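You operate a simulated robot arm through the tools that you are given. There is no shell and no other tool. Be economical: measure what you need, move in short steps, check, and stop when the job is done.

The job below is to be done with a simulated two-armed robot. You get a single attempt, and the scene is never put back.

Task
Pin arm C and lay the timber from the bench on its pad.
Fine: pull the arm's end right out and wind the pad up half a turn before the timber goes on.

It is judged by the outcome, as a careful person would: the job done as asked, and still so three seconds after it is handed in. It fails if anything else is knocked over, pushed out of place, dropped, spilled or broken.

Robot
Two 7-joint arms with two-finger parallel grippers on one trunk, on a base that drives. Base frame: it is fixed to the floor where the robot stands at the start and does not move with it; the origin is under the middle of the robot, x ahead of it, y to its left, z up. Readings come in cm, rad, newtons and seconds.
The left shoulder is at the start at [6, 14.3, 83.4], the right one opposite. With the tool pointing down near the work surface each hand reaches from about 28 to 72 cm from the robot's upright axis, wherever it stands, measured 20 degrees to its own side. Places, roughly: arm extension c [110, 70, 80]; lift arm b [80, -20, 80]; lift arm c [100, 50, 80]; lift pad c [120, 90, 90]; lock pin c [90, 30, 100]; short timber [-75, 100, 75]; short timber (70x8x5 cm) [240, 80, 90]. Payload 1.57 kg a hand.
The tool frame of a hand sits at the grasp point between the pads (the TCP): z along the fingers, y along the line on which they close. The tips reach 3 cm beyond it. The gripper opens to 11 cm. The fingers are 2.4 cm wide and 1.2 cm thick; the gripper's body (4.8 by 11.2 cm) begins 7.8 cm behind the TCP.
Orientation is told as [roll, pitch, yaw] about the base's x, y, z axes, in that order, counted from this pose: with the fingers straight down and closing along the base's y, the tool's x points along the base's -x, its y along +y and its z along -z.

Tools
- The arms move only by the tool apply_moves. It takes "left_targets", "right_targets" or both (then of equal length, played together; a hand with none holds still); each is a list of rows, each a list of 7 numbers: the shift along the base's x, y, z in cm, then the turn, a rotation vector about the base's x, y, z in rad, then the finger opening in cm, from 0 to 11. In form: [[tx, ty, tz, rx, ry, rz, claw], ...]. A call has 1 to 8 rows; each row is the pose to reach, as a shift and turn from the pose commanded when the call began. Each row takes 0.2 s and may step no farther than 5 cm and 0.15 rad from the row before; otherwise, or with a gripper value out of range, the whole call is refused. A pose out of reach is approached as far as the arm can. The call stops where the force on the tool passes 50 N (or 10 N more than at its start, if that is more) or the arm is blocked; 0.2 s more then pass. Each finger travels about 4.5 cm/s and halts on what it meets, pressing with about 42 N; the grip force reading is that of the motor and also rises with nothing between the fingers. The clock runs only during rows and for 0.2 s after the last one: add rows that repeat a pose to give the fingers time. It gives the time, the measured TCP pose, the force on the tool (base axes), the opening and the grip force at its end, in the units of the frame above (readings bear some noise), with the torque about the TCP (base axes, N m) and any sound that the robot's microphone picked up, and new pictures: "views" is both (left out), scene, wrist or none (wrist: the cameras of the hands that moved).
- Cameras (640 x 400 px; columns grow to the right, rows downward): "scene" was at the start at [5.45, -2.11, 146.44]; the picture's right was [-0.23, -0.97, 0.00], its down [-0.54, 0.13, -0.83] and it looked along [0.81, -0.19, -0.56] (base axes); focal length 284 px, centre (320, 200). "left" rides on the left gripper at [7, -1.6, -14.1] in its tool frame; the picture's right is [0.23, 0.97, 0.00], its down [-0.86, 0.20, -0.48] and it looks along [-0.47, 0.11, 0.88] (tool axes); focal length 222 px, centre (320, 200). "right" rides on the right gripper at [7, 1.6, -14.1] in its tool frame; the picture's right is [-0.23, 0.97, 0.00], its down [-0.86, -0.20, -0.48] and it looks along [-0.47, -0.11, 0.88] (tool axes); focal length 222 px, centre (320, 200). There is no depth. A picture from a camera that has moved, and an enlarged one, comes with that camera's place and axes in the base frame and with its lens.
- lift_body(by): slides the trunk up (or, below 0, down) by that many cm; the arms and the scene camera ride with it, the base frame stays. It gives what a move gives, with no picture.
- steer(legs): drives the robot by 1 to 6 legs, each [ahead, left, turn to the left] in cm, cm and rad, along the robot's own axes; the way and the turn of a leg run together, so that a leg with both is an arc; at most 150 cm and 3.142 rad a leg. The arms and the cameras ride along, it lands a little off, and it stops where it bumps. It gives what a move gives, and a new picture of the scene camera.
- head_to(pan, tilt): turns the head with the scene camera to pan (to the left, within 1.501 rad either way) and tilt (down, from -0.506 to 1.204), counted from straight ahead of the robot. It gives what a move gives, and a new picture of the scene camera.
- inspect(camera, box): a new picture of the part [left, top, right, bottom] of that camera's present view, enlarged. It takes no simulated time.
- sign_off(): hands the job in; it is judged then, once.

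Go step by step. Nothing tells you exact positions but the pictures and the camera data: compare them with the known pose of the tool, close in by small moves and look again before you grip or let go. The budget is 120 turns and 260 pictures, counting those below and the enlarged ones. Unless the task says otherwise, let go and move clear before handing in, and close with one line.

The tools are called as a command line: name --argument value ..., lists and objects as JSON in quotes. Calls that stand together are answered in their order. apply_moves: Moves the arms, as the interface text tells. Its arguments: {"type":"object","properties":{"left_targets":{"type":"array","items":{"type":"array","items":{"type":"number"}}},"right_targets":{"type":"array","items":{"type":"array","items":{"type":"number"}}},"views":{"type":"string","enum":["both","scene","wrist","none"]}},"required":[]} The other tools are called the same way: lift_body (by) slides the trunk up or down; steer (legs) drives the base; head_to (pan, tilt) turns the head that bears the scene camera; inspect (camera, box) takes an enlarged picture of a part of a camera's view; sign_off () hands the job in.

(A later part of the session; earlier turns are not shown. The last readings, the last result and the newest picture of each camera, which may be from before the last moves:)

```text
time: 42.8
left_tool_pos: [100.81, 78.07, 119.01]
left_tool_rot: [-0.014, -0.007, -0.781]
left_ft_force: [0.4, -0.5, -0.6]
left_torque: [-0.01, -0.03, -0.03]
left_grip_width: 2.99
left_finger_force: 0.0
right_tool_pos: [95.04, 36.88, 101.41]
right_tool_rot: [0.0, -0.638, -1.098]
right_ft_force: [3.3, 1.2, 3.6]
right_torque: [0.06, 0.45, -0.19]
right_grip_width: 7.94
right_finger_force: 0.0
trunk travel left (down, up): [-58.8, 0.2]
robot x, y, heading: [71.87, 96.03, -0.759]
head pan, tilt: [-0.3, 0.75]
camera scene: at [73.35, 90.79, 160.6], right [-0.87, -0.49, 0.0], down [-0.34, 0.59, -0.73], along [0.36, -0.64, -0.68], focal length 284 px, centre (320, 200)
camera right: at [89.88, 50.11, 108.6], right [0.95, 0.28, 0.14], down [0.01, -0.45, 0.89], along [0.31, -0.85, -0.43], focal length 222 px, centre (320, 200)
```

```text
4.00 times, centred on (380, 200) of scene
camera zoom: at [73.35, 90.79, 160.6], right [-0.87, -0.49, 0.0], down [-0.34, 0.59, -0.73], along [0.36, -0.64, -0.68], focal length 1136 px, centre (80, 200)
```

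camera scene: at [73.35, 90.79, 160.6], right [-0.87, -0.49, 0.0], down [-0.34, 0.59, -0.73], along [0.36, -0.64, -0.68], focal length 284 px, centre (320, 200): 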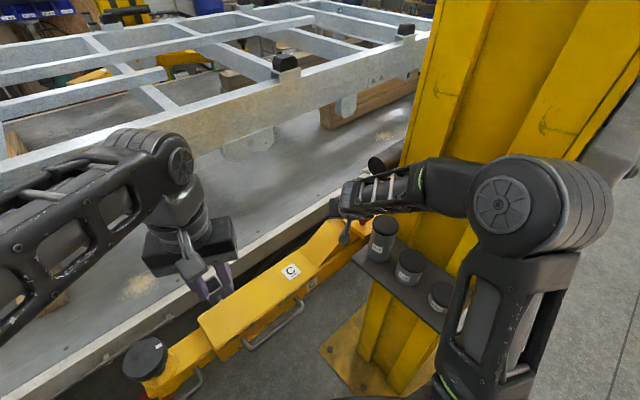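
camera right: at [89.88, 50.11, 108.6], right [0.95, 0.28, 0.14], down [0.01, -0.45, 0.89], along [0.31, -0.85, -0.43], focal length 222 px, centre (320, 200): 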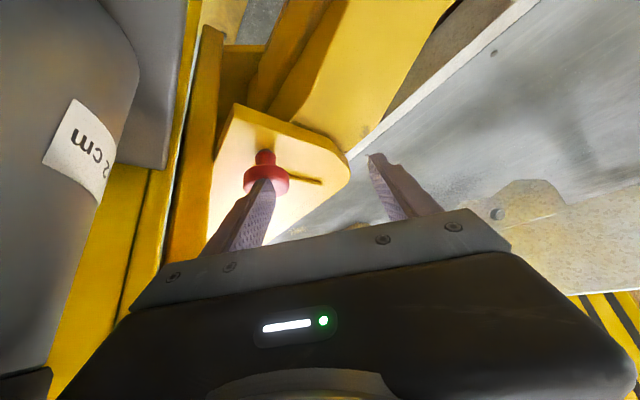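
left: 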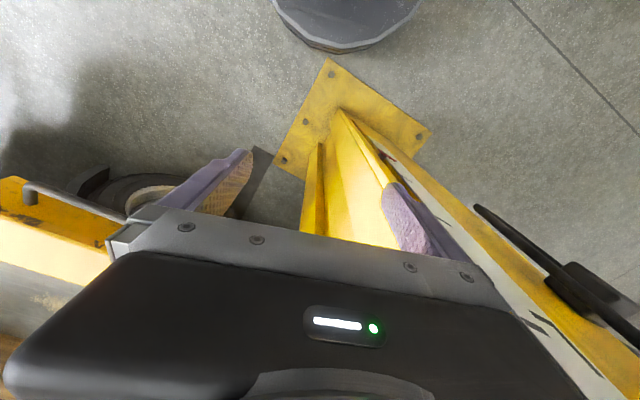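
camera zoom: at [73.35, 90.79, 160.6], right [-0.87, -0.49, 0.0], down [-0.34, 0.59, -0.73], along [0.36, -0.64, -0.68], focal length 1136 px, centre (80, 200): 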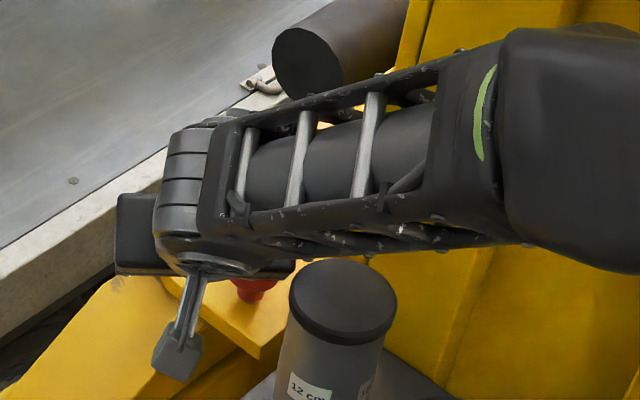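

The pin has gone down; its collar looks to be on the plate. I'll press a little more to be sure it is seated.

apply_moves --right_targets '[[0, 0, -0.7, 0, 0, 0, 8], [0, 0, -1.4, 0, 0, 0, 8], [0, 0, -1.4, 0, 0, 0, 8]]' --views "wrist"

inspect --camera "right" --box '[180, 80, 380, 205]'

```text
time: 43.4
left_tool_pos: [100.52, 78.47, 119.22]
left_tool_rot: [-0.016, -0.009, -0.782]
left_ft_force: [0.3, -0.4, -0.6]
left_torque: [0.01, 0.0, -0.02]
left_grip_width: 3.02
left_finger_force: 0.0
right_tool_pos: [94.88, 36.92, 101.22]
right_tool_rot: [0.004, -0.658, -1.096]
right_ft_force: [-8.4, 22.2, 27.5]
right_torque: [-0.1, 1.86, -1.52]
right_grip_width: 8.14
right_finger_force: 0.8
trunk travel left (down, up): [-58.8, 0.2]
robot x, y, heading: [71.48, 96.13, -0.757]
head pan, tilt: [-0.3, 0.75]
stopped in row 3 (right hand): the force on the tool passed its limit (the readings are from after the stop); the commanded pose is now the measured one
camera right: at [89.85, 50.32, 108.17], right [0.95, 0.29, 0.14], down [0.0, -0.43, 0.9], along [0.32, -0.85, -0.41], focal length 222 px, centre (320, 200)
```

right: 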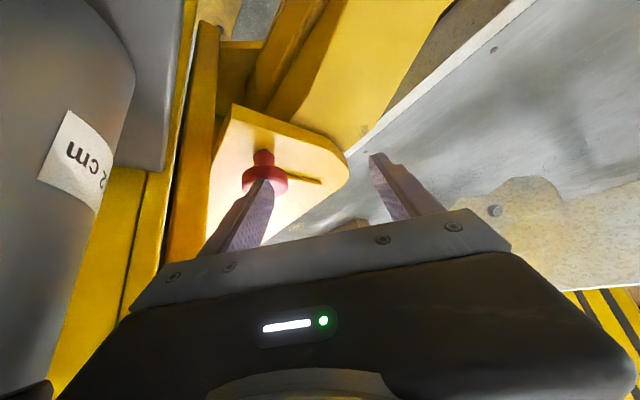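

```text
3.20 times, centred on (280, 142) of right
camera zoom: at [89.85, 50.32, 108.17], right [0.95, 0.29, 0.14], down [0.0, -0.43, 0.9], along [0.32, -0.85, -0.41], focal length 711 px, centre (448, 384)
```

zoom: 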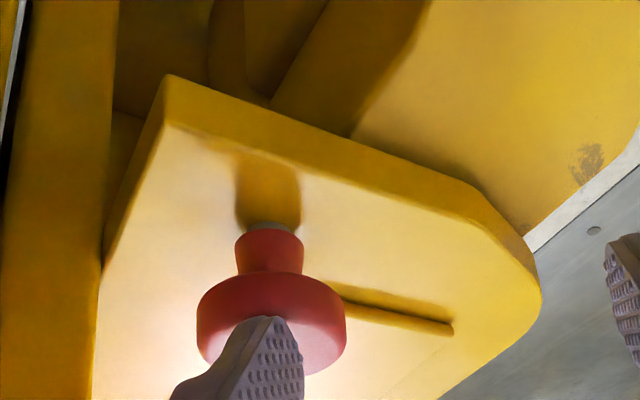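

It hit a solid stop. Retreat upward and back, then check the pin.

apply_moves --right_targets '[[0, 0, 3, 0, 0, 0, 8], [0, 0.5, 6, 0, 0, 0, 8], [0, 1, 9, 0, 0, 0, 7], [0, 4, 11, 0, 0, 0, 5], [0, 8, 12, 0, 0, 0, 4], [0, 12, 12, 0, 0, 0, 3]]'

inspect --camera "scene" --box '[300, 150, 460, 250]'

inspect --camera "right" --box '[160, 80, 360, 205]'

```text
time: 44.8
left_tool_pos: [100.67, 78.12, 118.86]
left_tool_rot: [-0.013, -0.004, -0.782]
left_ft_force: [0.0, 0.1, 0.1]
left_torque: [0.01, 0.02, 0.05]
left_grip_width: 3.0
left_finger_force: 0.1
right_tool_pos: [94.9, 48.55, 112.69]
right_tool_rot: [0.002, -0.651, -1.095]
right_ft_force: [0.1, 0.1, 0.0]
right_torque: [0.0, 0.0, 0.0]
right_grip_width: 3.01
right_finger_force: 0.0
trunk travel left (down, up): [-58.8, 0.2]
robot x, y, heading: [71.23, 96.42, -0.753]
head pan, tilt: [-0.3, 0.75]
camera scene: at [73.28, 90.87, 160.6], right [-0.87, -0.49, 0.0], down [-0.34, 0.59, -0.73], along [0.36, -0.64, -0.68], focal length 284 px, centre (320, 200)
camera right: at [89.84, 61.97, 119.8], right [0.95, 0.29, 0.14], down [0.0, -0.44, 0.9], along [0.32, -0.85, -0.42], focal length 222 px, centre (320, 200)
```

scene: 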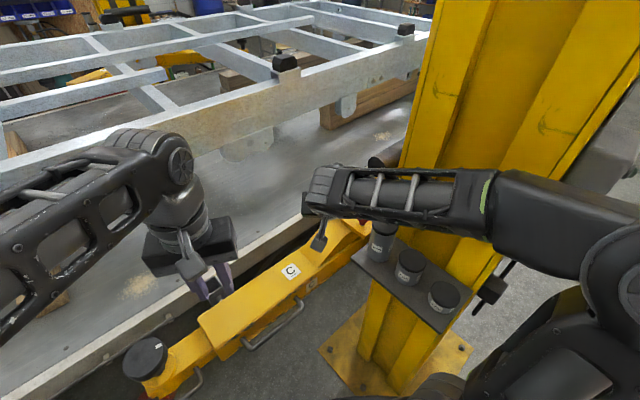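
right: 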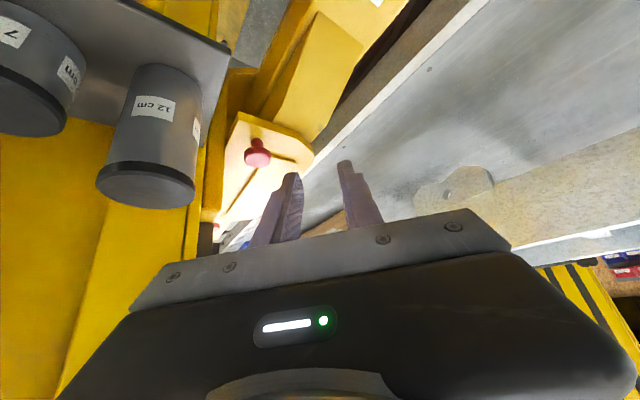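

```text
4.00 times, centred on (380, 200) of scene
camera zoom: at [73.28, 90.87, 160.6], right [-0.87, -0.49, 0.0], down [-0.34, 0.59, -0.73], along [0.36, -0.64, -0.68], focal length 1136 px, centre (80, 200)
```

zoom: 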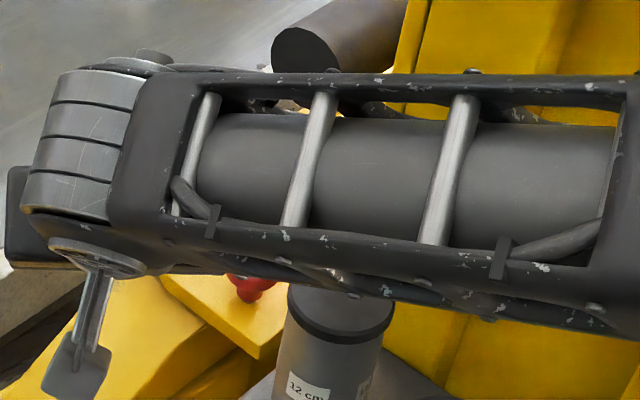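

```text
3.20 times, centred on (260, 142) of right
camera zoom: at [89.84, 61.97, 119.8], right [0.95, 0.29, 0.14], down [0.0, -0.44, 0.9], along [0.32, -0.85, -0.42], focal length 711 px, centre (512, 384)
```

zoom: 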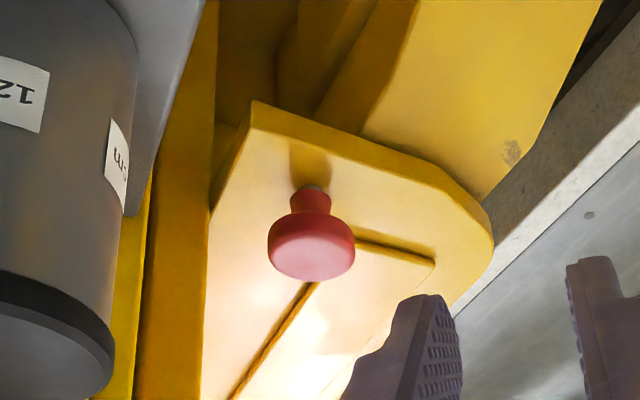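

Pin looks seated. Now I'll look at the arm's end handle and pad, with the right hand drawn back.

apply_moves --right_targets '[[-1, 3, 1, 0, 0, 0, 3], [-2, 6, 1, 0, 0, 0, 3]]' --views "none"

head_to --pan 0.6 --tilt 0.95

inspect --camera "left" --box '[0, 0, 640, 400]'

```text
time: 45.4
left_tool_pos: [100.84, 78.08, 118.97]
left_tool_rot: [-0.014, -0.006, -0.781]
left_ft_force: [1.0, -0.4, 0.3]
left_torque: [0.0, -0.02, -0.01]
left_grip_width: 3.01
left_finger_force: 0.0
right_tool_pos: [92.9, 54.41, 113.68]
right_tool_rot: [0.001, -0.651, -1.095]
right_ft_force: [0.4, 0.5, 0.8]
right_torque: [-0.02, -0.01, -0.02]
right_grip_width: 2.98
right_finger_force: 0.1
trunk travel left (down, up): [-58.8, 0.2]
robot x, y, heading: [71.67, 96.14, -0.755]
head pan, tilt: [-0.3, 0.75]
```

```text
time: 46.6
left_tool_pos: [100.73, 78.01, 118.96]
left_tool_rot: [-0.014, -0.004, -0.781]
left_ft_force: [0.1, 0.0, -0.3]
left_torque: [-0.01, 0.02, -0.01]
left_grip_width: 2.99
left_finger_force: 0.0
right_tool_pos: [92.98, 54.37, 113.64]
right_tool_rot: [0.002, -0.65, -1.096]
right_ft_force: [0.5, -0.3, -0.3]
right_torque: [0.0, 0.01, -0.01]
right_grip_width: 3.0
right_finger_force: 0.0
trunk travel left (down, up): [-58.8, 0.2]
robot x, y, heading: [71.37, 95.91, -0.752]
head pan, tilt: [0.6, 0.949]
camera scene: at [76.38, 96.87, 159.05], right [-0.15, -0.99, 0.0], down [-0.8, 0.12, -0.58], along [0.58, -0.09, -0.81], focal length 284 px, centre (320, 200)
```

scene: 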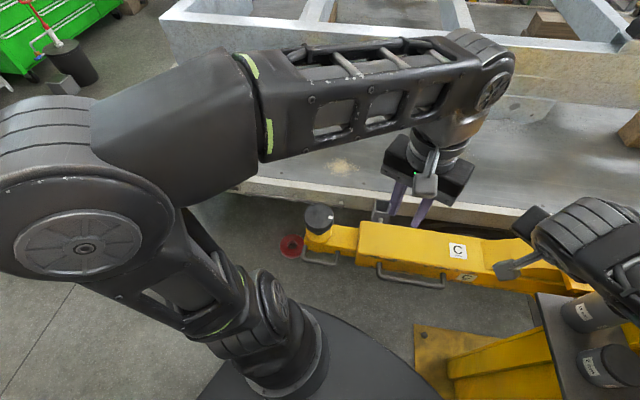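

```text
1.00 times, centred on (320, 200) of left
camera zoom: at [94.83, 82.07, 133.11], right [0.52, 0.85, -0.01], down [0.75, -0.45, 0.48], along [0.4, -0.26, -0.88], focal length 222 px, centre (320, 200)
```

zoom: 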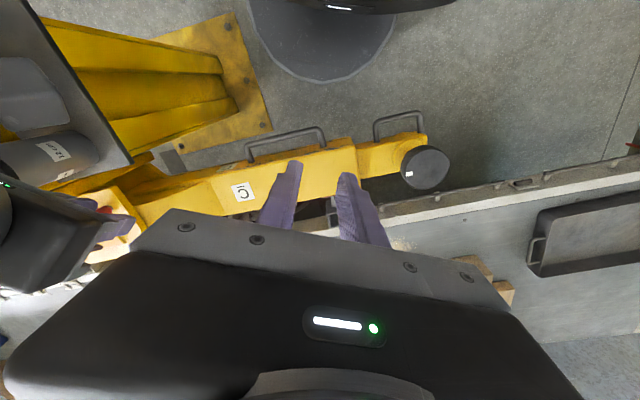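

inspect --camera "scene" --box '[280, 180, 520, 330]'

inspect --camera "left" --box '[300, 80, 500, 205]'

```text
2.67 times, centred on (400, 255) of scene
camera zoom: at [76.38, 96.87, 159.05], right [-0.15, -0.99, 0.0], down [-0.8, 0.12, -0.58], along [0.58, -0.09, -0.81], focal length 757 px, centre (107, 53)
```

zoom: 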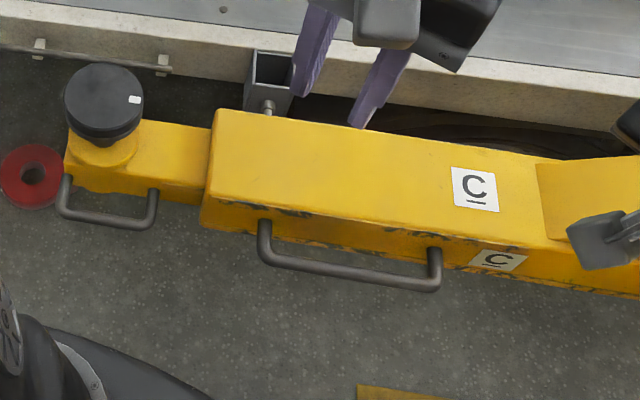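

```text
3.20 times, centred on (400, 142) of left
camera zoom: at [94.83, 82.07, 133.11], right [0.52, 0.85, -0.01], down [0.75, -0.45, 0.48], along [0.4, -0.26, -0.88], focal length 711 px, centre (64, 384)
```

zoom: 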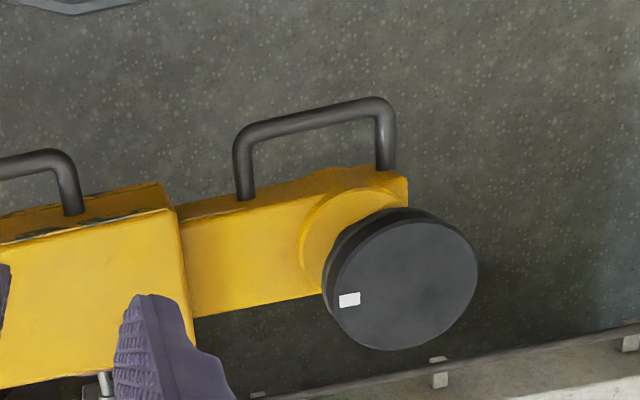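

Pad top is about (116.7,90.9,94), 8 cm across with a white mark; the extension's handle bar is centred near (109,91.4,83). I'll turn the left hand to straddle the bar, first yawing above it.

apply_moves --left_targets '[[0, 2, 0, 0, 0, -0.14, 3], [0, 4, 0, 0, 0, -0.28, 3], [0, 6, 0, 0, 0, -0.42, 3], [0, 8, 0, 0, 0, -0.56, 3], [0, 10, -1, 0, 0, -0.7, 3], [0, 12, -3, 0, 0, -0.84, 3], [0, 13, -5, 0, 0, -0.98, 3], [0, 13, -7, 0, 0, -1.12, 3]]' --views "none"

apply_moves --left_targets '[[0, 0, 0, -0.046, -0.135, 0, 3], [0, 0, 0, -0.092, -0.27, 0, 3], [0, 0, 0, -0.138, -0.405, 0, 3], [0, 0, 0, -0.184, -0.54, 0, 3], [0, 0, 0, -0.196, -0.568, 0, 3]]'

```text
time: 48.4
left_tool_pos: [100.8, 90.98, 111.85]
left_tool_rot: [-0.014, -0.004, -1.904]
left_ft_force: [0.7, 0.4, 0.4]
left_torque: [0.01, 0.03, 0.01]
left_grip_width: 2.99
left_finger_force: 0.1
left hand out of reach, approached as far as the arm can: row 1, 2, 3, 4, 5, 6
right_tool_pos: [92.99, 54.46, 113.57]
right_tool_rot: [0.002, -0.651, -1.095]
right_ft_force: [0.7, 0.3, -0.6]
right_torque: [-0.04, 0.02, -0.01]
right_grip_width: 2.99
right_finger_force: 0.0
trunk travel left (down, up): [-58.8, 0.2]
robot x, y, heading: [71.57, 95.84, -0.754]
head pan, tilt: [0.6, 0.949]
```

```text
time: 49.6
left_tool_pos: [100.67, 88.88, 115.56]
left_tool_rot: [0.59, -0.004, -1.904]
left_ft_force: [-0.3, -0.3, 0.5]
left_torque: [-0.05, 0.0, 0.0]
left_grip_width: 2.99
left_finger_force: 0.1
left hand out of reach, approached as far as the arm can: row 3, 4, 5
right_tool_pos: [92.98, 54.5, 113.58]
right_tool_rot: [0.003, -0.651, -1.097]
right_ft_force: [0.7, 0.1, 0.3]
right_torque: [0.01, 0.0, 0.03]
right_grip_width: 3.01
right_finger_force: 0.1
trunk travel left (down, up): [-58.8, 0.2]
robot x, y, heading: [71.44, 95.98, -0.753]
head pan, tilt: [0.6, 0.949]
camera scene: at [76.4, 96.87, 159.05], right [-0.15, -0.99, 0.0], down [-0.8, 0.12, -0.58], along [0.58, -0.09, -0.81], focal length 284 px, centre (320, 200)
camera left: at [94.29, 98.53, 126.42], right [0.84, -0.05, 0.54], down [-0.37, -0.77, 0.51], along [0.39, -0.63, -0.67], focal length 222 px, centre (320, 200)
```

scene: 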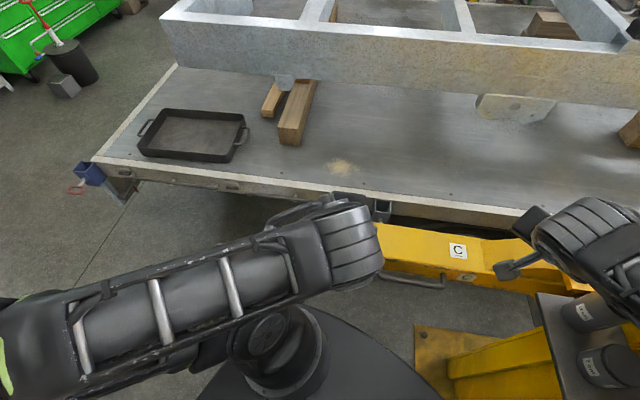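
left: 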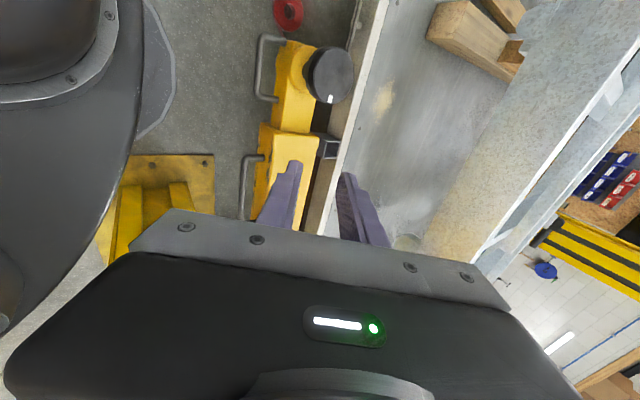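

Orientation is right. Bar mid reads near (109.2,92,83). Descend partway along the approach line.

apply_moves --left_targets '[[0, 0, -4, 0, 0, 0, 3], [0.5, 1, -8, 0, 0, 0, 3], [1, 2, -12, 0, 0, 0, 3], [2, 3, -16, 0, 0, 0, 3]]' --views "wrist"

```text
time: 50.6
left_tool_pos: [102.92, 80.77, 107.99]
left_tool_rot: [0.583, -0.001, -1.903]
left_ft_force: [-0.3, 0.3, 0.0]
left_torque: [0.02, -0.04, 0.0]
left_grip_width: 3.01
left_finger_force: 0.1
left hand out of reach, approached as far as the arm can: row 1, 2, 3, 4
right_tool_pos: [93.02, 54.25, 113.45]
right_tool_rot: [0.003, -0.649, -1.097]
right_ft_force: [0.1, -0.3, 0.1]
right_torque: [0.01, 0.03, 0.0]
right_grip_width: 3.0
right_finger_force: 0.0
trunk travel left (down, up): [-58.8, 0.2]
robot x, y, heading: [71.39, 96.39, -0.754]
head pan, tilt: [0.6, 0.949]
camera left: at [96.57, 90.4, 119.01], right [0.84, -0.05, 0.54], down [-0.37, -0.78, 0.51], along [0.39, -0.63, -0.67], focal length 222 px, centre (320, 200)
```

left: 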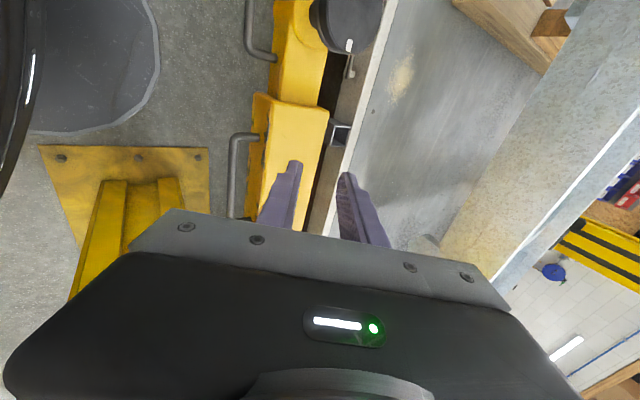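

The hand is too near the robot's trunk for this tilt; I'll back the robot off ~14 cm and turn slightly left.

steer --legs '[[-6.9, 7.3, 0], [-7.3, -6.9, 0], [0, 0, 0.35]]'

apply_moves --left_targets '[[0, 0, 0, 0, 0, 0, 3]]' --views "wrist"

```text
time: 53.6
left_tool_pos: [96.09, 102.59, 108.23]
left_tool_rot: [0.585, -0.004, -1.557]
left_ft_force: [0.8, -0.2, 0.1]
left_torque: [0.0, -0.02, -0.01]
left_grip_width: 2.99
left_finger_force: 0.0
right_tool_pos: [95.78, 74.27, 113.53]
right_tool_rot: [0.001, -0.651, -0.748]
right_ft_force: [0.4, 0.0, 1.2]
right_torque: [-0.03, 0.02, 0.0]
right_grip_width: 2.97
right_finger_force: 0.1
trunk travel left (down, up): [-58.8, 0.2]
robot x, y, heading: [61.43, 105.8, -0.411]
head pan, tilt: [0.6, 0.949]
camera scene: at [65.69, 108.61, 159.05], right [0.19, -0.98, 0.0], down [-0.8, -0.16, -0.58], along [0.57, 0.11, -0.81], focal length 284 px, centre (320, 200)
```

scene: 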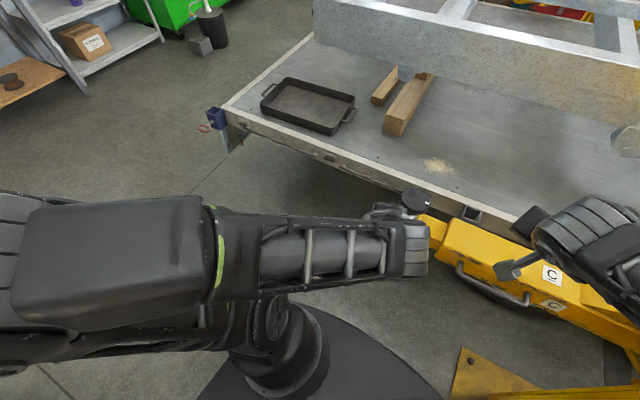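

```text
time: 54.0
left_tool_pos: [95.91, 102.62, 108.31]
left_tool_rot: [0.586, -0.001, -1.554]
left_ft_force: [-1.4, 0.1, -0.1]
left_torque: [0.03, 0.01, 0.03]
left_grip_width: 3.0
left_finger_force: 0.0
right_tool_pos: [95.82, 74.16, 113.57]
right_tool_rot: [0.001, -0.652, -0.749]
right_ft_force: [-0.5, -0.1, 0.5]
right_torque: [-0.01, -0.02, 0.01]
right_grip_width: 3.0
right_finger_force: 0.0
trunk travel left (down, up): [-58.8, 0.2]
robot x, y, heading: [61.49, 106.03, -0.404]
head pan, tilt: [0.6, 0.949]
camera left: at [86.71, 109.51, 119.08], right [0.81, 0.24, 0.54], down [-0.08, -0.86, 0.51], along [0.58, -0.46, -0.67], focal length 222 px, centre (320, 200)
```

left: 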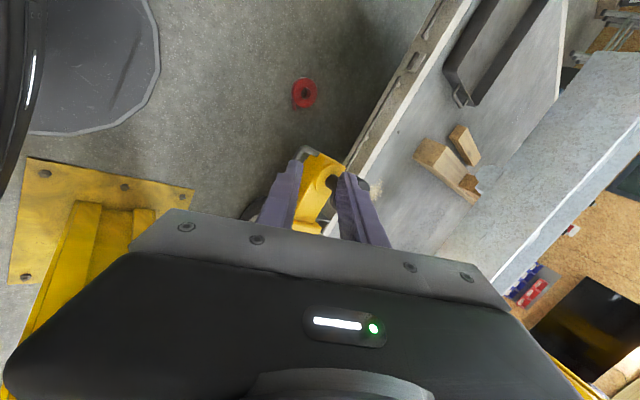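

Now lower the trunk a bit and bring the left hand to the pre-grip point with corrected yaw.

lift_body --by -8

apply_moves --left_targets '[[2, -2, -2, 0, 0, -0.1, 3], [4, -4.5, -4.5, 0, 0, -0.2, 3], [6, -7, -7, 0, 0, -0.3, 3], [8, -9, -9.5, 0, 0, -0.345, 3]]'

```text
time: 55.2
left_tool_pos: [95.94, 102.55, 100.27]
left_tool_rot: [0.584, -0.004, -1.555]
left_ft_force: [0.0, -0.5, 0.2]
left_torque: [0.01, 0.01, -0.01]
left_grip_width: 3.02
left_finger_force: 0.0
right_tool_pos: [95.73, 74.28, 105.53]
right_tool_rot: [0.003, -0.65, -0.749]
right_ft_force: [-0.9, -1.0, -0.3]
right_torque: [-0.03, 0.01, 0.01]
right_grip_width: 3.0
right_finger_force: 0.1
trunk travel left (down, up): [-50.8, 8.2]
robot x, y, heading: [61.51, 106.04, -0.406]
head pan, tilt: [0.6, 0.949]
```

```text
time: 56.2
left_tool_pos: [103.95, 93.58, 90.65]
left_tool_rot: [0.585, 0.001, -1.903]
left_ft_force: [0.8, -0.5, 0.2]
left_torque: [0.02, -0.01, 0.0]
left_grip_width: 3.02
left_finger_force: 0.1
right_tool_pos: [95.68, 74.21, 105.53]
right_tool_rot: [0.004, -0.651, -0.751]
right_ft_force: [0.0, -0.3, 1.0]
right_torque: [0.04, -0.03, 0.01]
right_grip_width: 3.0
right_finger_force: 0.0
trunk travel left (down, up): [-50.8, 8.2]
robot x, y, heading: [61.2, 105.86, -0.403]
head pan, tilt: [0.6, 0.949]
camera scene: at [65.63, 108.5, 151.05], right [0.19, -0.98, 0.0], down [-0.8, -0.16, -0.58], along [0.57, 0.11, -0.81], focal length 284 px, centre (320, 200)
camera left: at [97.69, 103.23, 101.54], right [0.84, -0.05, 0.54], down [-0.37, -0.78, 0.51], along [0.39, -0.63, -0.67], focal length 222 px, centre (320, 200)
```

scene: 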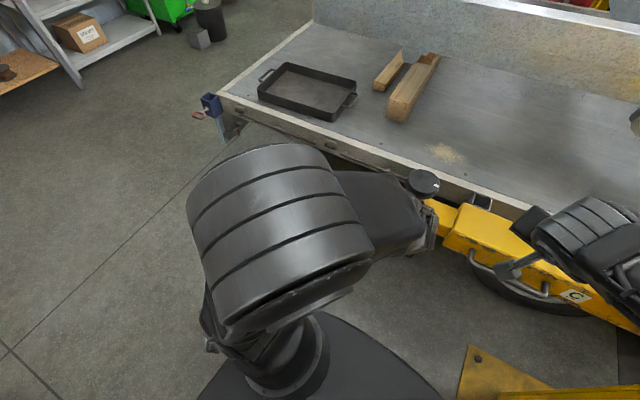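
left: 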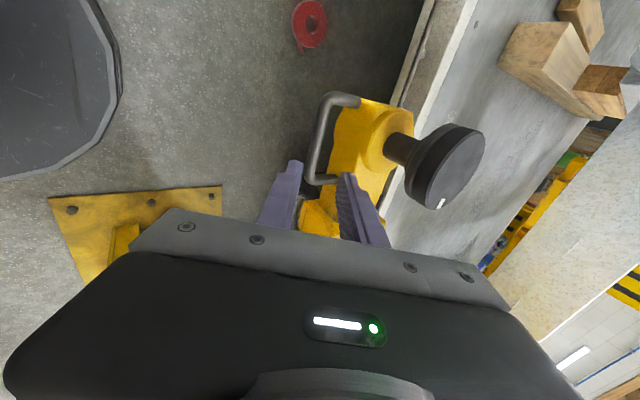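

The handle bar runs about (107.4,89.5)–(110.3,97.3) at z≈83. Approach halfway and check straddle.

apply_moves --left_targets '[[1, 0.8, -1.6, 0, 0, 0, 3], [2.4, 0.5, -3.8, 0, 0, 0, 3]]' --views "wrist"

inspect --camera "left" --box '[220, 80, 420, 205]'

```text
time: 56.8
left_tool_pos: [106.41, 94.0, 86.91]
left_tool_rot: [0.585, -0.003, -1.9]
left_ft_force: [0.4, -0.3, 0.0]
left_torque: [-0.03, 0.02, -0.02]
left_grip_width: 3.03
left_finger_force: 0.0
right_tool_pos: [95.77, 74.17, 105.44]
right_tool_rot: [0.001, -0.65, -0.748]
right_ft_force: [0.0, -0.4, 0.6]
right_torque: [-0.03, 0.02, -0.01]
right_grip_width: 2.99
right_finger_force: 0.2
trunk travel left (down, up): [-50.8, 8.2]
robot x, y, heading: [61.59, 106.21, -0.409]
head pan, tilt: [0.6, 0.949]
camera left: at [100.06, 103.77, 97.73], right [0.84, -0.05, 0.54], down [-0.37, -0.78, 0.51], along [0.39, -0.63, -0.67], focal length 222 px, centre (320, 200)
```

left: 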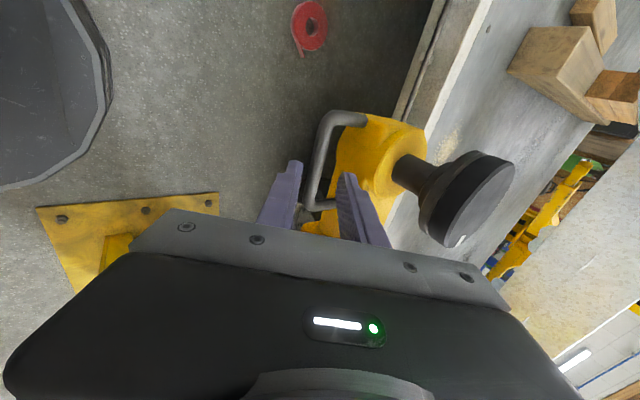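

```text
3.20 times, centred on (320, 142) of left
camera zoom: at [100.06, 103.77, 97.73], right [0.84, -0.05, 0.54], down [-0.37, -0.78, 0.51], along [0.39, -0.63, -0.67], focal length 711 px, centre (320, 384)
```

zoom: 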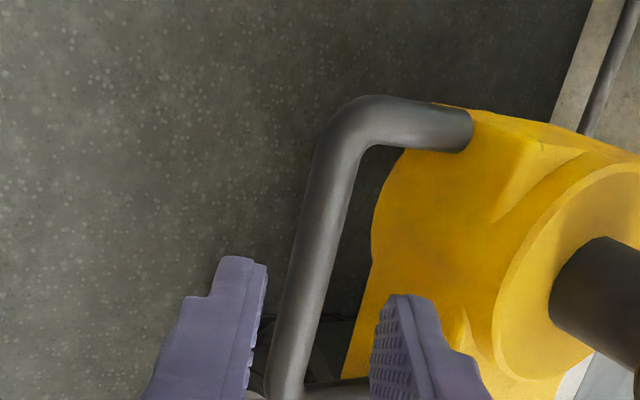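

Bar is between the fingers. Advance to straddle it fully and close.

apply_moves --left_targets '[[1, -0.3, -1.6, 0, 0, 0, 3], [1.8, -0.6, -3, 0, 0, 0, 3], [1.8, -0.6, -3, 0, 0, 0, 1], [1.8, -0.6, -3, 0, 0, 0, 0.5], [1.8, -0.6, -3, 0, 0, 0, 0.5]]' --views "wrist"

inspect --camera "left" --box '[220, 80, 420, 205]'

```text
time: 58.0
left_tool_pos: [108.22, 93.45, 83.89]
left_tool_rot: [0.585, -0.002, -1.9]
left_ft_force: [0.0, 0.0, -1.0]
left_torque: [-0.01, 0.0, 0.03]
left_grip_width: 0.47
left_finger_force: 0.0
right_tool_pos: [95.7, 74.35, 105.72]
right_tool_rot: [0.001, -0.65, -0.749]
right_ft_force: [-0.1, -0.3, -0.2]
right_torque: [-0.02, -0.02, -0.06]
right_grip_width: 3.0
right_finger_force: 0.0
trunk travel left (down, up): [-50.8, 8.2]
robot x, y, heading: [61.41, 106.1, -0.408]
head pan, tilt: [0.6, 0.949]
camera left: at [101.83, 103.07, 94.74], right [0.84, -0.05, 0.54], down [-0.37, -0.78, 0.51], along [0.39, -0.63, -0.67], focal length 222 px, centre (320, 200)
```

left: 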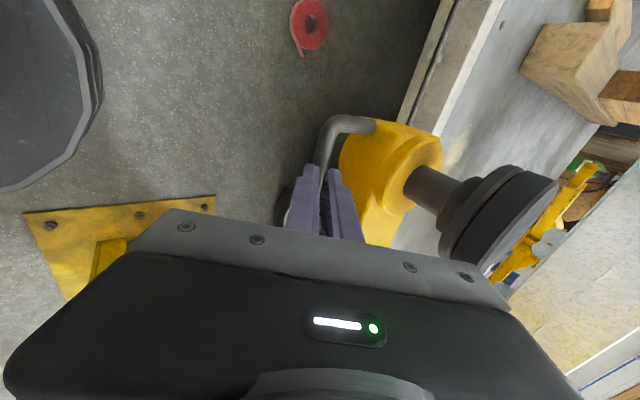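

```text
3.20 times, centred on (320, 142) of left
camera zoom: at [101.83, 103.07, 94.74], right [0.84, -0.05, 0.54], down [-0.37, -0.78, 0.51], along [0.39, -0.63, -0.67], focal length 711 px, centre (320, 384)
```

zoom: 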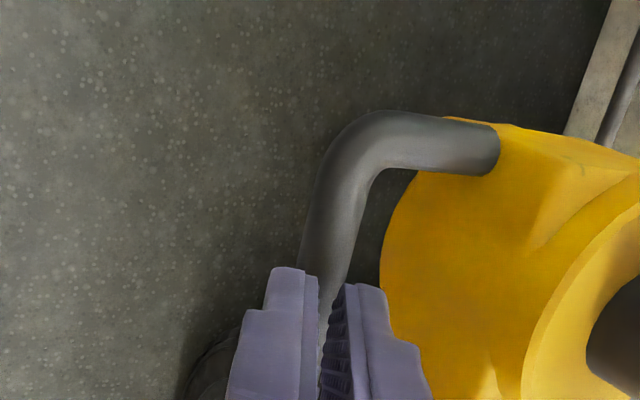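

The fingers closed above the bar – it's lower than I took it. Reopen and advance further along the approach.

apply_moves --left_targets '[[-0.5, 0.2, 0.8, 0, 0, 0, 2], [-0.5, 0.2, 0.8, 0, 0, 0, 3.4], [0.3, 0, -0.5, 0, 0, 0, 3.4], [0.8, -0.2, -1.4, 0, 0, 0, 3.4]]' --views "wrist"

inspect --camera "left" --box '[220, 80, 420, 205]'

```text
time: 59.0
left_tool_pos: [109.07, 93.35, 82.52]
left_tool_rot: [0.584, -0.004, -1.902]
left_ft_force: [0.0, 0.9, 0.3]
left_torque: [0.01, 0.02, 0.03]
left_grip_width: 3.38
left_finger_force: 0.1
right_tool_pos: [95.72, 74.21, 105.54]
right_tool_rot: [0.003, -0.651, -0.747]
right_ft_force: [0.0, 0.5, 0.3]
right_torque: [0.0, -0.01, 0.0]
right_grip_width: 2.98
right_finger_force: 0.1
trunk travel left (down, up): [-50.8, 8.2]
robot x, y, heading: [61.38, 106.04, -0.407]
head pan, tilt: [0.6, 0.949]
camera left: at [102.63, 102.95, 93.37], right [0.84, -0.05, 0.54], down [-0.37, -0.78, 0.51], along [0.39, -0.63, -0.67], focal length 222 px, centre (320, 200)
```

left: 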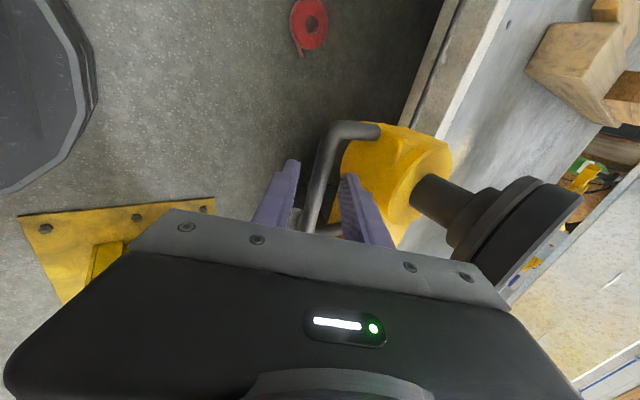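

```text
3.20 times, centred on (320, 142) of left
camera zoom: at [102.63, 102.95, 93.37], right [0.84, -0.05, 0.54], down [-0.37, -0.78, 0.51], along [0.39, -0.63, -0.67], focal length 711 px, centre (320, 384)
```

zoom: 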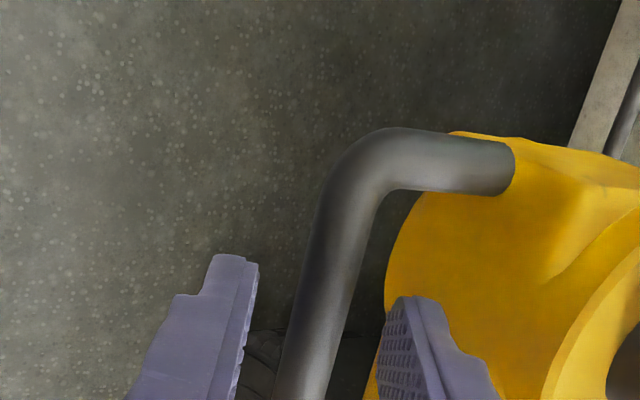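

Bar well between the fingers; advance ~2 cm more, then close.

apply_moves --left_targets '[[0.3, -0.1, -0.6, 0, 0, 0, 3.4], [0.7, -0.25, -1.2, 0, 0, 0, 3.4], [1.05, -0.35, -1.7, 0, 0, 0, 3.4], [1.05, -0.35, -1.7, 0, 0, 0, 2], [1.05, -0.35, -1.7, 0, 0, 0, 0.4], [1.05, -0.35, -1.7, 0, 0, 0, 0.4], [1.05, -0.35, -1.7, 0, 0, 0, 0.4]]' --views "wrist"

inspect --camera "left" --box '[220, 80, 420, 205]'

```text
time: 60.6
left_tool_pos: [110.06, 92.94, 80.86]
left_tool_rot: [0.587, -0.002, -1.902]
left_ft_force: [3.0, 0.4, 7.3]
left_torque: [0.62, -0.27, -0.42]
left_grip_width: 1.4
left_finger_force: 30.1
right_tool_pos: [95.82, 74.14, 105.54]
right_tool_rot: [0.002, -0.651, -0.749]
right_ft_force: [-0.2, -0.4, -0.4]
right_torque: [0.0, 0.01, 0.0]
right_grip_width: 3.0
right_finger_force: 0.0
trunk travel left (down, up): [-50.8, 8.2]
robot x, y, heading: [61.31, 105.93, -0.409]
head pan, tilt: [0.6, 0.949]
camera left: at [103.6, 102.59, 91.75], right [0.84, -0.05, 0.54], down [-0.37, -0.78, 0.51], along [0.39, -0.63, -0.67], focal length 222 px, centre (320, 200)
```

left: 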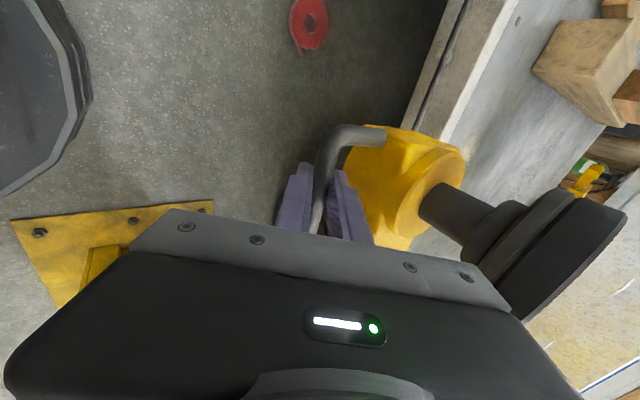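

```text
3.20 times, centred on (320, 142) of left
camera zoom: at [103.6, 102.59, 91.75], right [0.84, -0.05, 0.54], down [-0.37, -0.78, 0.51], along [0.39, -0.63, -0.67], focal length 711 px, centre (320, 384)
```

zoom: 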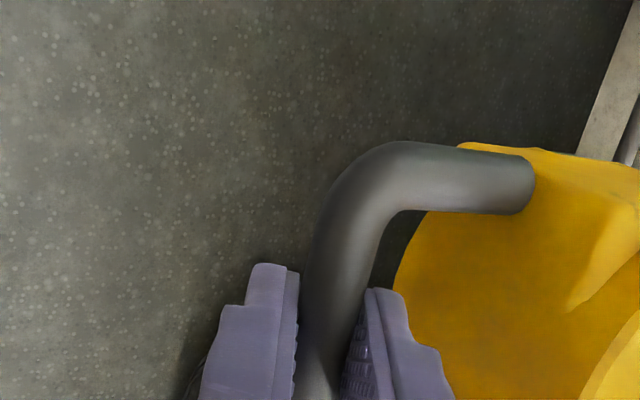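

Bar gripped (1.4 cm). Pull along the arm in small steps.

apply_moves --left_targets '[[0.35, 0.93, 0, 0, 0, 0, 0.4], [0.7, 1.87, 0, 0, 0, 0, 0.4], [1.07, 2.8, 0, 0, 0, 0, 0.4], [1.4, 3.74, 0, 0, 0, 0, 0.4]]'

```text
time: 61.6
left_tool_pos: [111.52, 96.71, 80.84]
left_tool_rot: [0.586, -0.002, -1.9]
left_ft_force: [0.1, -5.0, 15.9]
left_torque: [-0.04, 0.02, -0.9]
left_grip_width: 1.42
left_finger_force: 30.4
right_tool_pos: [95.79, 74.26, 105.77]
right_tool_rot: [0.004, -0.652, -0.749]
right_ft_force: [-0.9, 0.7, 0.1]
right_torque: [0.03, 0.01, -0.01]
right_grip_width: 3.01
right_finger_force: 0.0
trunk travel left (down, up): [-50.8, 8.2]
robot x, y, heading: [61.59, 106.05, -0.401]
head pan, tilt: [0.6, 0.949]
camera scene: at [65.57, 108.61, 151.07], right [0.19, -0.98, 0.0], down [-0.8, -0.16, -0.58], along [0.57, 0.11, -0.81], focal length 284 px, centre (320, 200)
camera left: at [105.07, 106.37, 91.73], right [0.84, -0.04, 0.54], down [-0.37, -0.78, 0.51], along [0.4, -0.63, -0.67], focal length 222 px, centre (320, 200)
```

scene: 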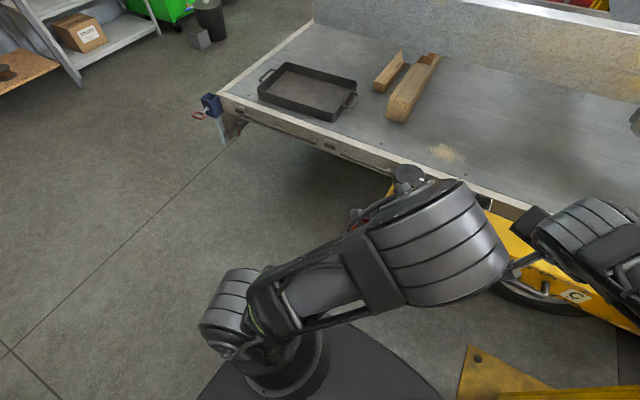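
left: 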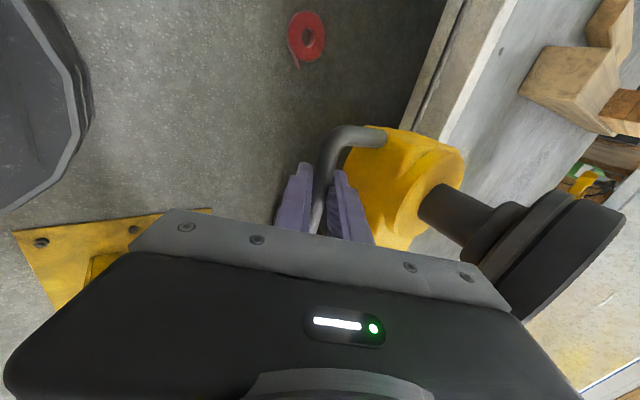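

It slides out with little force. Keep pulling until it stops.

apply_moves --left_targets '[[0.7, 1.87, 0, 0, 0, 0, 0.4], [1.4, 3.74, 0, 0, 0, 0, 0.4], [2.1, 5.6, 0, 0, 0, 0, 0.4], [2.8, 7.5, 0, 0, 0, 0, 0.4], [3.5, 9.3, 0, 0, 0, 0, 0.4], [4.2, 11.2, 0, 0, 0, 0, 0.4], [4.9, 13.1, 0, 0, 0, 0, 0.4], [5.6, 15, 0, 0, 0, 0, 0.4]]'

```text
time: 63.4
left_tool_pos: [116.89, 111.99, 80.85]
left_tool_rot: [0.585, 0.001, -1.896]
left_ft_force: [0.4, -2.8, 10.2]
left_torque: [0.09, -0.08, -0.73]
left_grip_width: 1.42
left_finger_force: 30.4
right_tool_pos: [95.81, 74.36, 105.57]
right_tool_rot: [0.002, -0.651, -0.747]
right_ft_force: [0.9, -0.4, -0.6]
right_torque: [-0.03, 0.0, 0.0]
right_grip_width: 3.01
right_finger_force: 0.0
trunk travel left (down, up): [-50.8, 8.2]
robot x, y, heading: [61.58, 105.59, -0.403]
head pan, tilt: [0.6, 0.949]
camera scene: at [65.61, 108.64, 151.06], right [0.19, -0.98, 0.0], down [-0.8, -0.16, -0.58], along [0.57, 0.11, -0.81], focal length 284 px, centre (320, 200)
camera left: at [110.47, 121.57, 91.74], right [0.84, -0.04, 0.54], down [-0.36, -0.78, 0.51], along [0.4, -0.62, -0.67], focal length 222 px, centre (320, 200)
```

scene: 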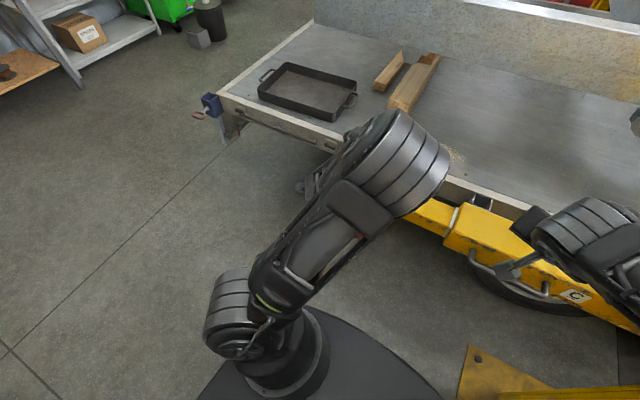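
left: 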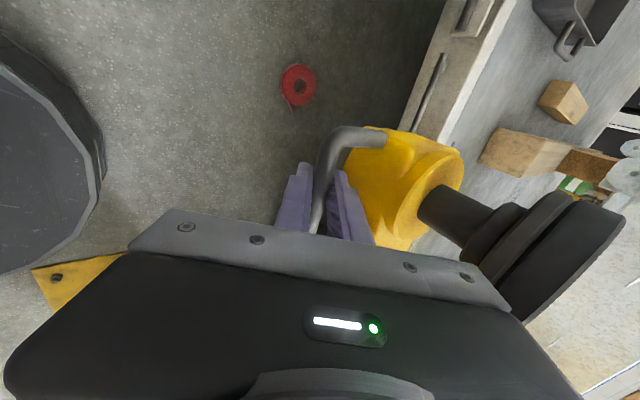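

apply_moves --left_targets '[[0.7, 1.87, 0, 0, 0, 0, 0.4], [1.4, 3.74, 0, 0, 0, 0, 0.4], [2.1, 5.6, 0, 0, 0, 0, 0.4], [2.8, 7.5, 0, 0, 0, 0, 0.4], [3.5, 9.3, 0, 0, 0, 0, 0.4], [4.2, 11.2, 0, 0, 0, 0, 0.4]]' --views "both"

```text
time: 64.8
left_tool_pos: [118.07, 116.45, 82.1]
left_tool_rot: [0.57, -0.005, -1.901]
left_ft_force: [-11.3, 0.8, -42.1]
left_torque: [0.5, 0.33, -0.59]
left_grip_width: 1.43
left_finger_force: 30.9
left hand out of reach, approached as far as the arm can: row 3, 4, 5, 6
right_tool_pos: [95.82, 74.28, 105.55]
right_tool_rot: [0.001, -0.652, -0.747]
right_ft_force: [-0.3, 0.0, 0.0]
right_torque: [0.0, 0.0, -0.02]
right_grip_width: 3.02
right_finger_force: 0.0
trunk travel left (down, up): [-50.8, 8.2]
robot x, y, heading: [61.3, 106.11, -0.408]
head pan, tilt: [0.6, 0.949]
camera scene: at [65.86, 108.66, 151.01], right [0.19, -0.98, 0.0], down [-0.8, -0.16, -0.58], along [0.57, 0.11, -0.81], focal length 284 px, centre (320, 200)
camera left: at [111.9, 126.1, 93.01], right [0.85, -0.05, 0.53], down [-0.36, -0.78, 0.52], along [0.38, -0.63, -0.68], focal length 222 px, centre (320, 200)
```

scene: 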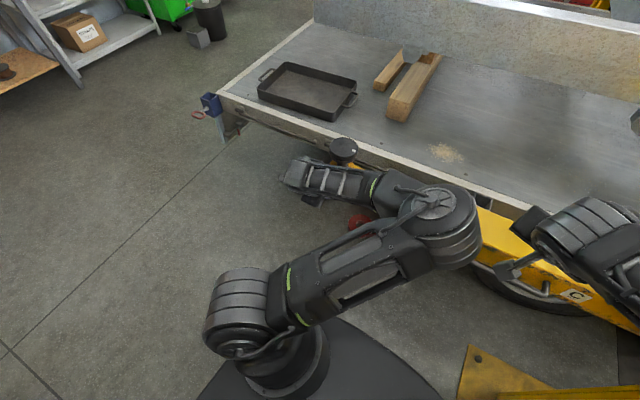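
left: 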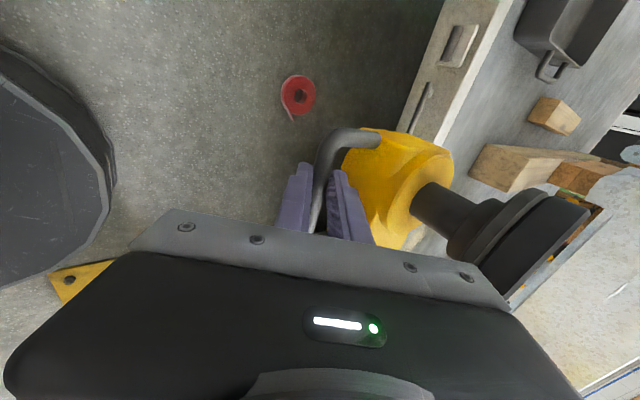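

The arm ran to its reach limit, not clearly the extension's stop. I'll release, back out, shift the robot and pull again.

apply_moves --left_targets '[[0, 0, 0, 0, 0, 0, 2], [0, 0, 0, 0, 0, 0, 3.4]]' --views "wrist"

```text
time: 65.4
left_tool_pos: [118.51, 116.4, 82.76]
left_tool_rot: [0.587, -0.004, -1.9]
left_ft_force: [0.3, -0.1, 0.3]
left_torque: [0.0, 0.04, -0.01]
left_grip_width: 3.4
left_finger_force: 0.0
right_tool_pos: [95.77, 74.28, 105.77]
right_tool_rot: [0.001, -0.65, -0.747]
right_ft_force: [-1.0, 0.0, -0.9]
right_torque: [0.0, 0.01, 0.02]
right_grip_width: 2.99
right_finger_force: 0.0
trunk travel left (down, up): [-50.8, 8.2]
robot x, y, heading: [61.35, 106.01, -0.408]
head pan, tilt: [0.6, 0.949]
camera left: at [112.07, 126.06, 93.5], right [0.84, -0.05, 0.54], down [-0.37, -0.78, 0.51], along [0.4, -0.63, -0.67], focal length 222 px, centre (320, 200)
```

left: 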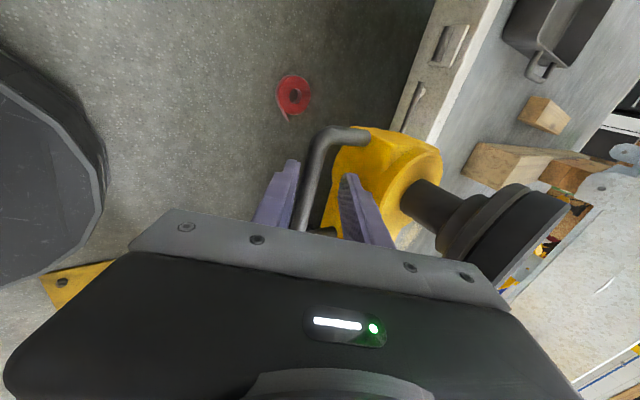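

Retreat from the handle and drive ~14 cm along +y.

apply_moves --left_targets '[[-1.5, 0.5, 2.5, 0, 0, 0, 3.4], [-3, 1, 4.7, 0, 0, 0, 3.4], [-4.5, 1.5, 7, 0, 0, 0, 3.4], [-7, 2.5, 9, 0, 0, 0, 3.4]]' --views "none"

steer --legs '[[-8.3, 11.7, 0]]'

apply_moves --left_targets '[[0, -4, 0, 0, 0, 0, 3.4], [0, -8, 0, 0, 0, 0, 3.4], [2, -12, 0, 0, 0, 0, 3.4]]' --views "wrist"

```text
time: 66.4
left_tool_pos: [112.12, 119.25, 91.8]
left_tool_rot: [0.583, -0.003, -1.899]
left_ft_force: [0.2, -0.3, 0.4]
left_torque: [-0.01, 0.02, 0.01]
left_grip_width: 3.41
left_finger_force: 0.0
left hand out of reach, approached as far as the arm can: row 4
right_tool_pos: [95.75, 74.15, 105.59]
right_tool_rot: [0.001, -0.651, -0.748]
right_ft_force: [0.2, 0.5, -0.8]
right_torque: [0.03, 0.0, -0.02]
right_grip_width: 3.01
right_finger_force: 0.2
trunk travel left (down, up): [-50.8, 8.2]
robot x, y, heading: [61.44, 105.98, -0.406]
head pan, tilt: [0.6, 0.949]
```

```text
time: 67.7
left_tool_pos: [109.19, 133.57, 91.65]
left_tool_rot: [0.583, -0.004, -1.902]
left_ft_force: [0.7, -0.2, 0.2]
left_torque: [0.01, -0.01, -0.01]
left_grip_width: 3.41
left_finger_force: 0.1
right_tool_pos: [92.8, 88.61, 105.79]
right_tool_rot: [0.003, -0.654, -0.749]
right_ft_force: [-0.7, 0.1, 0.0]
right_torque: [0.03, 0.03, -0.01]
right_grip_width: 3.02
right_finger_force: 0.0
trunk travel left (down, up): [-50.8, 8.2]
robot x, y, heading: [58.7, 120.0, -0.404]
head pan, tilt: [0.6, 0.949]
camera scene: at [62.68, 122.92, 151.05], right [0.19, -0.98, 0.0], down [-0.8, -0.16, -0.58], along [0.57, 0.11, -0.81], focal length 284 px, centre (320, 200)
```

scene: 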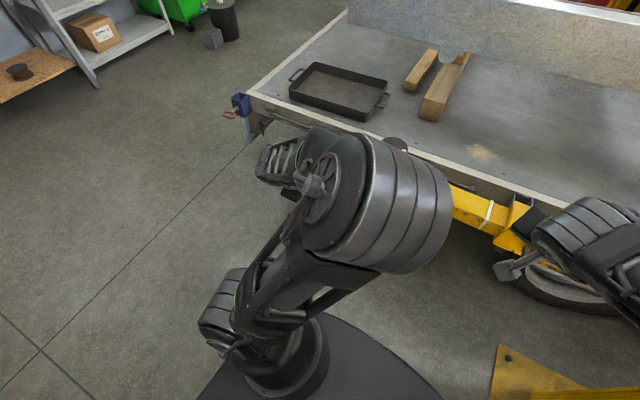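

```text
time: 68.5
left_tool_pos: [111.27, 121.22, 91.76]
left_tool_rot: [0.583, -0.002, -1.903]
left_ft_force: [-0.5, -0.2, 0.2]
left_torque: [0.02, -0.02, 0.01]
left_grip_width: 3.38
left_finger_force: 0.1
right_tool_pos: [92.82, 88.35, 105.6]
right_tool_rot: [0.001, -0.649, -0.747]
right_ft_force: [0.1, -0.4, 0.0]
right_torque: [0.05, 0.02, -0.02]
right_grip_width: 3.01
right_finger_force: 0.1
trunk travel left (down, up): [-50.8, 8.2]
robot x, y, heading: [58.93, 120.3, -0.407]
head pan, tilt: [0.6, 0.949]
camera left: at [104.95, 130.91, 102.62], right [0.84, -0.05, 0.54], down [-0.37, -0.78, 0.51], along [0.39, -0.63, -0.67], focal length 222 px, centre (320, 200)
```

left: 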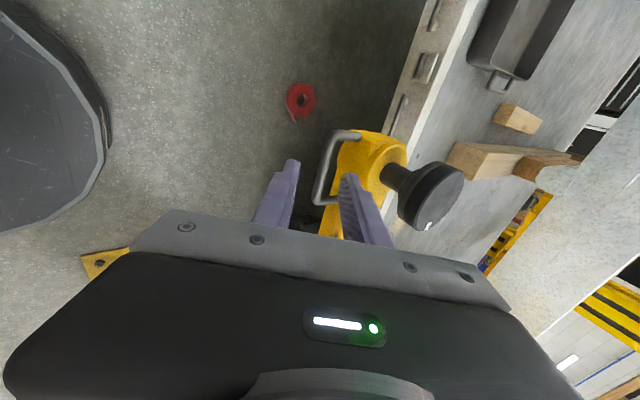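

Re-approach the handle at its new place (grip point ≈(119,116.2,80.9)).

apply_moves --left_targets '[[2, -2, -2.2, 0, 0, 0, 3.4], [3.5, -3.6, -4.3, 0, 0, 0, 3.4], [5.6, -4.3, -7.6, 0, 0, 0, 3.4]]' --views "wrist"

```text
time: 69.3
left_tool_pos: [116.98, 117.05, 84.05]
left_tool_rot: [0.584, -0.004, -1.904]
left_ft_force: [-0.5, 1.1, 1.0]
left_torque: [-0.02, 0.03, -0.04]
left_grip_width: 3.41
left_finger_force: 0.1
right_tool_pos: [92.89, 88.45, 105.59]
right_tool_rot: [0.003, -0.651, -0.749]
right_ft_force: [0.0, 1.0, 0.1]
right_torque: [0.01, 0.0, 0.02]
right_grip_width: 3.01
right_finger_force: 0.1
trunk travel left (down, up): [-50.8, 8.2]
robot x, y, heading: [58.56, 120.12, -0.408]
head pan, tilt: [0.6, 0.949]
camera left: at [110.57, 126.77, 94.93], right [0.84, -0.05, 0.53], down [-0.37, -0.78, 0.51], along [0.39, -0.63, -0.67], focal length 222 px, centre (320, 200)
```

left: 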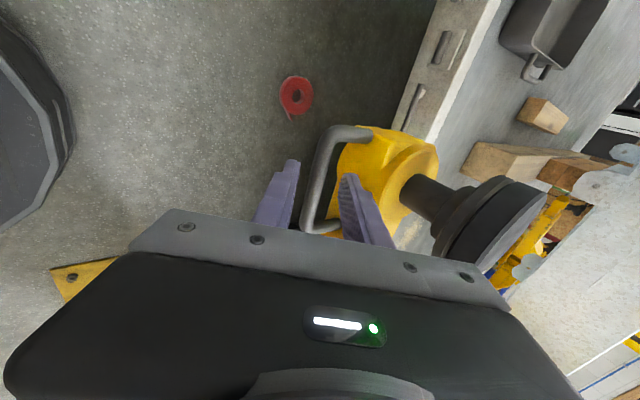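

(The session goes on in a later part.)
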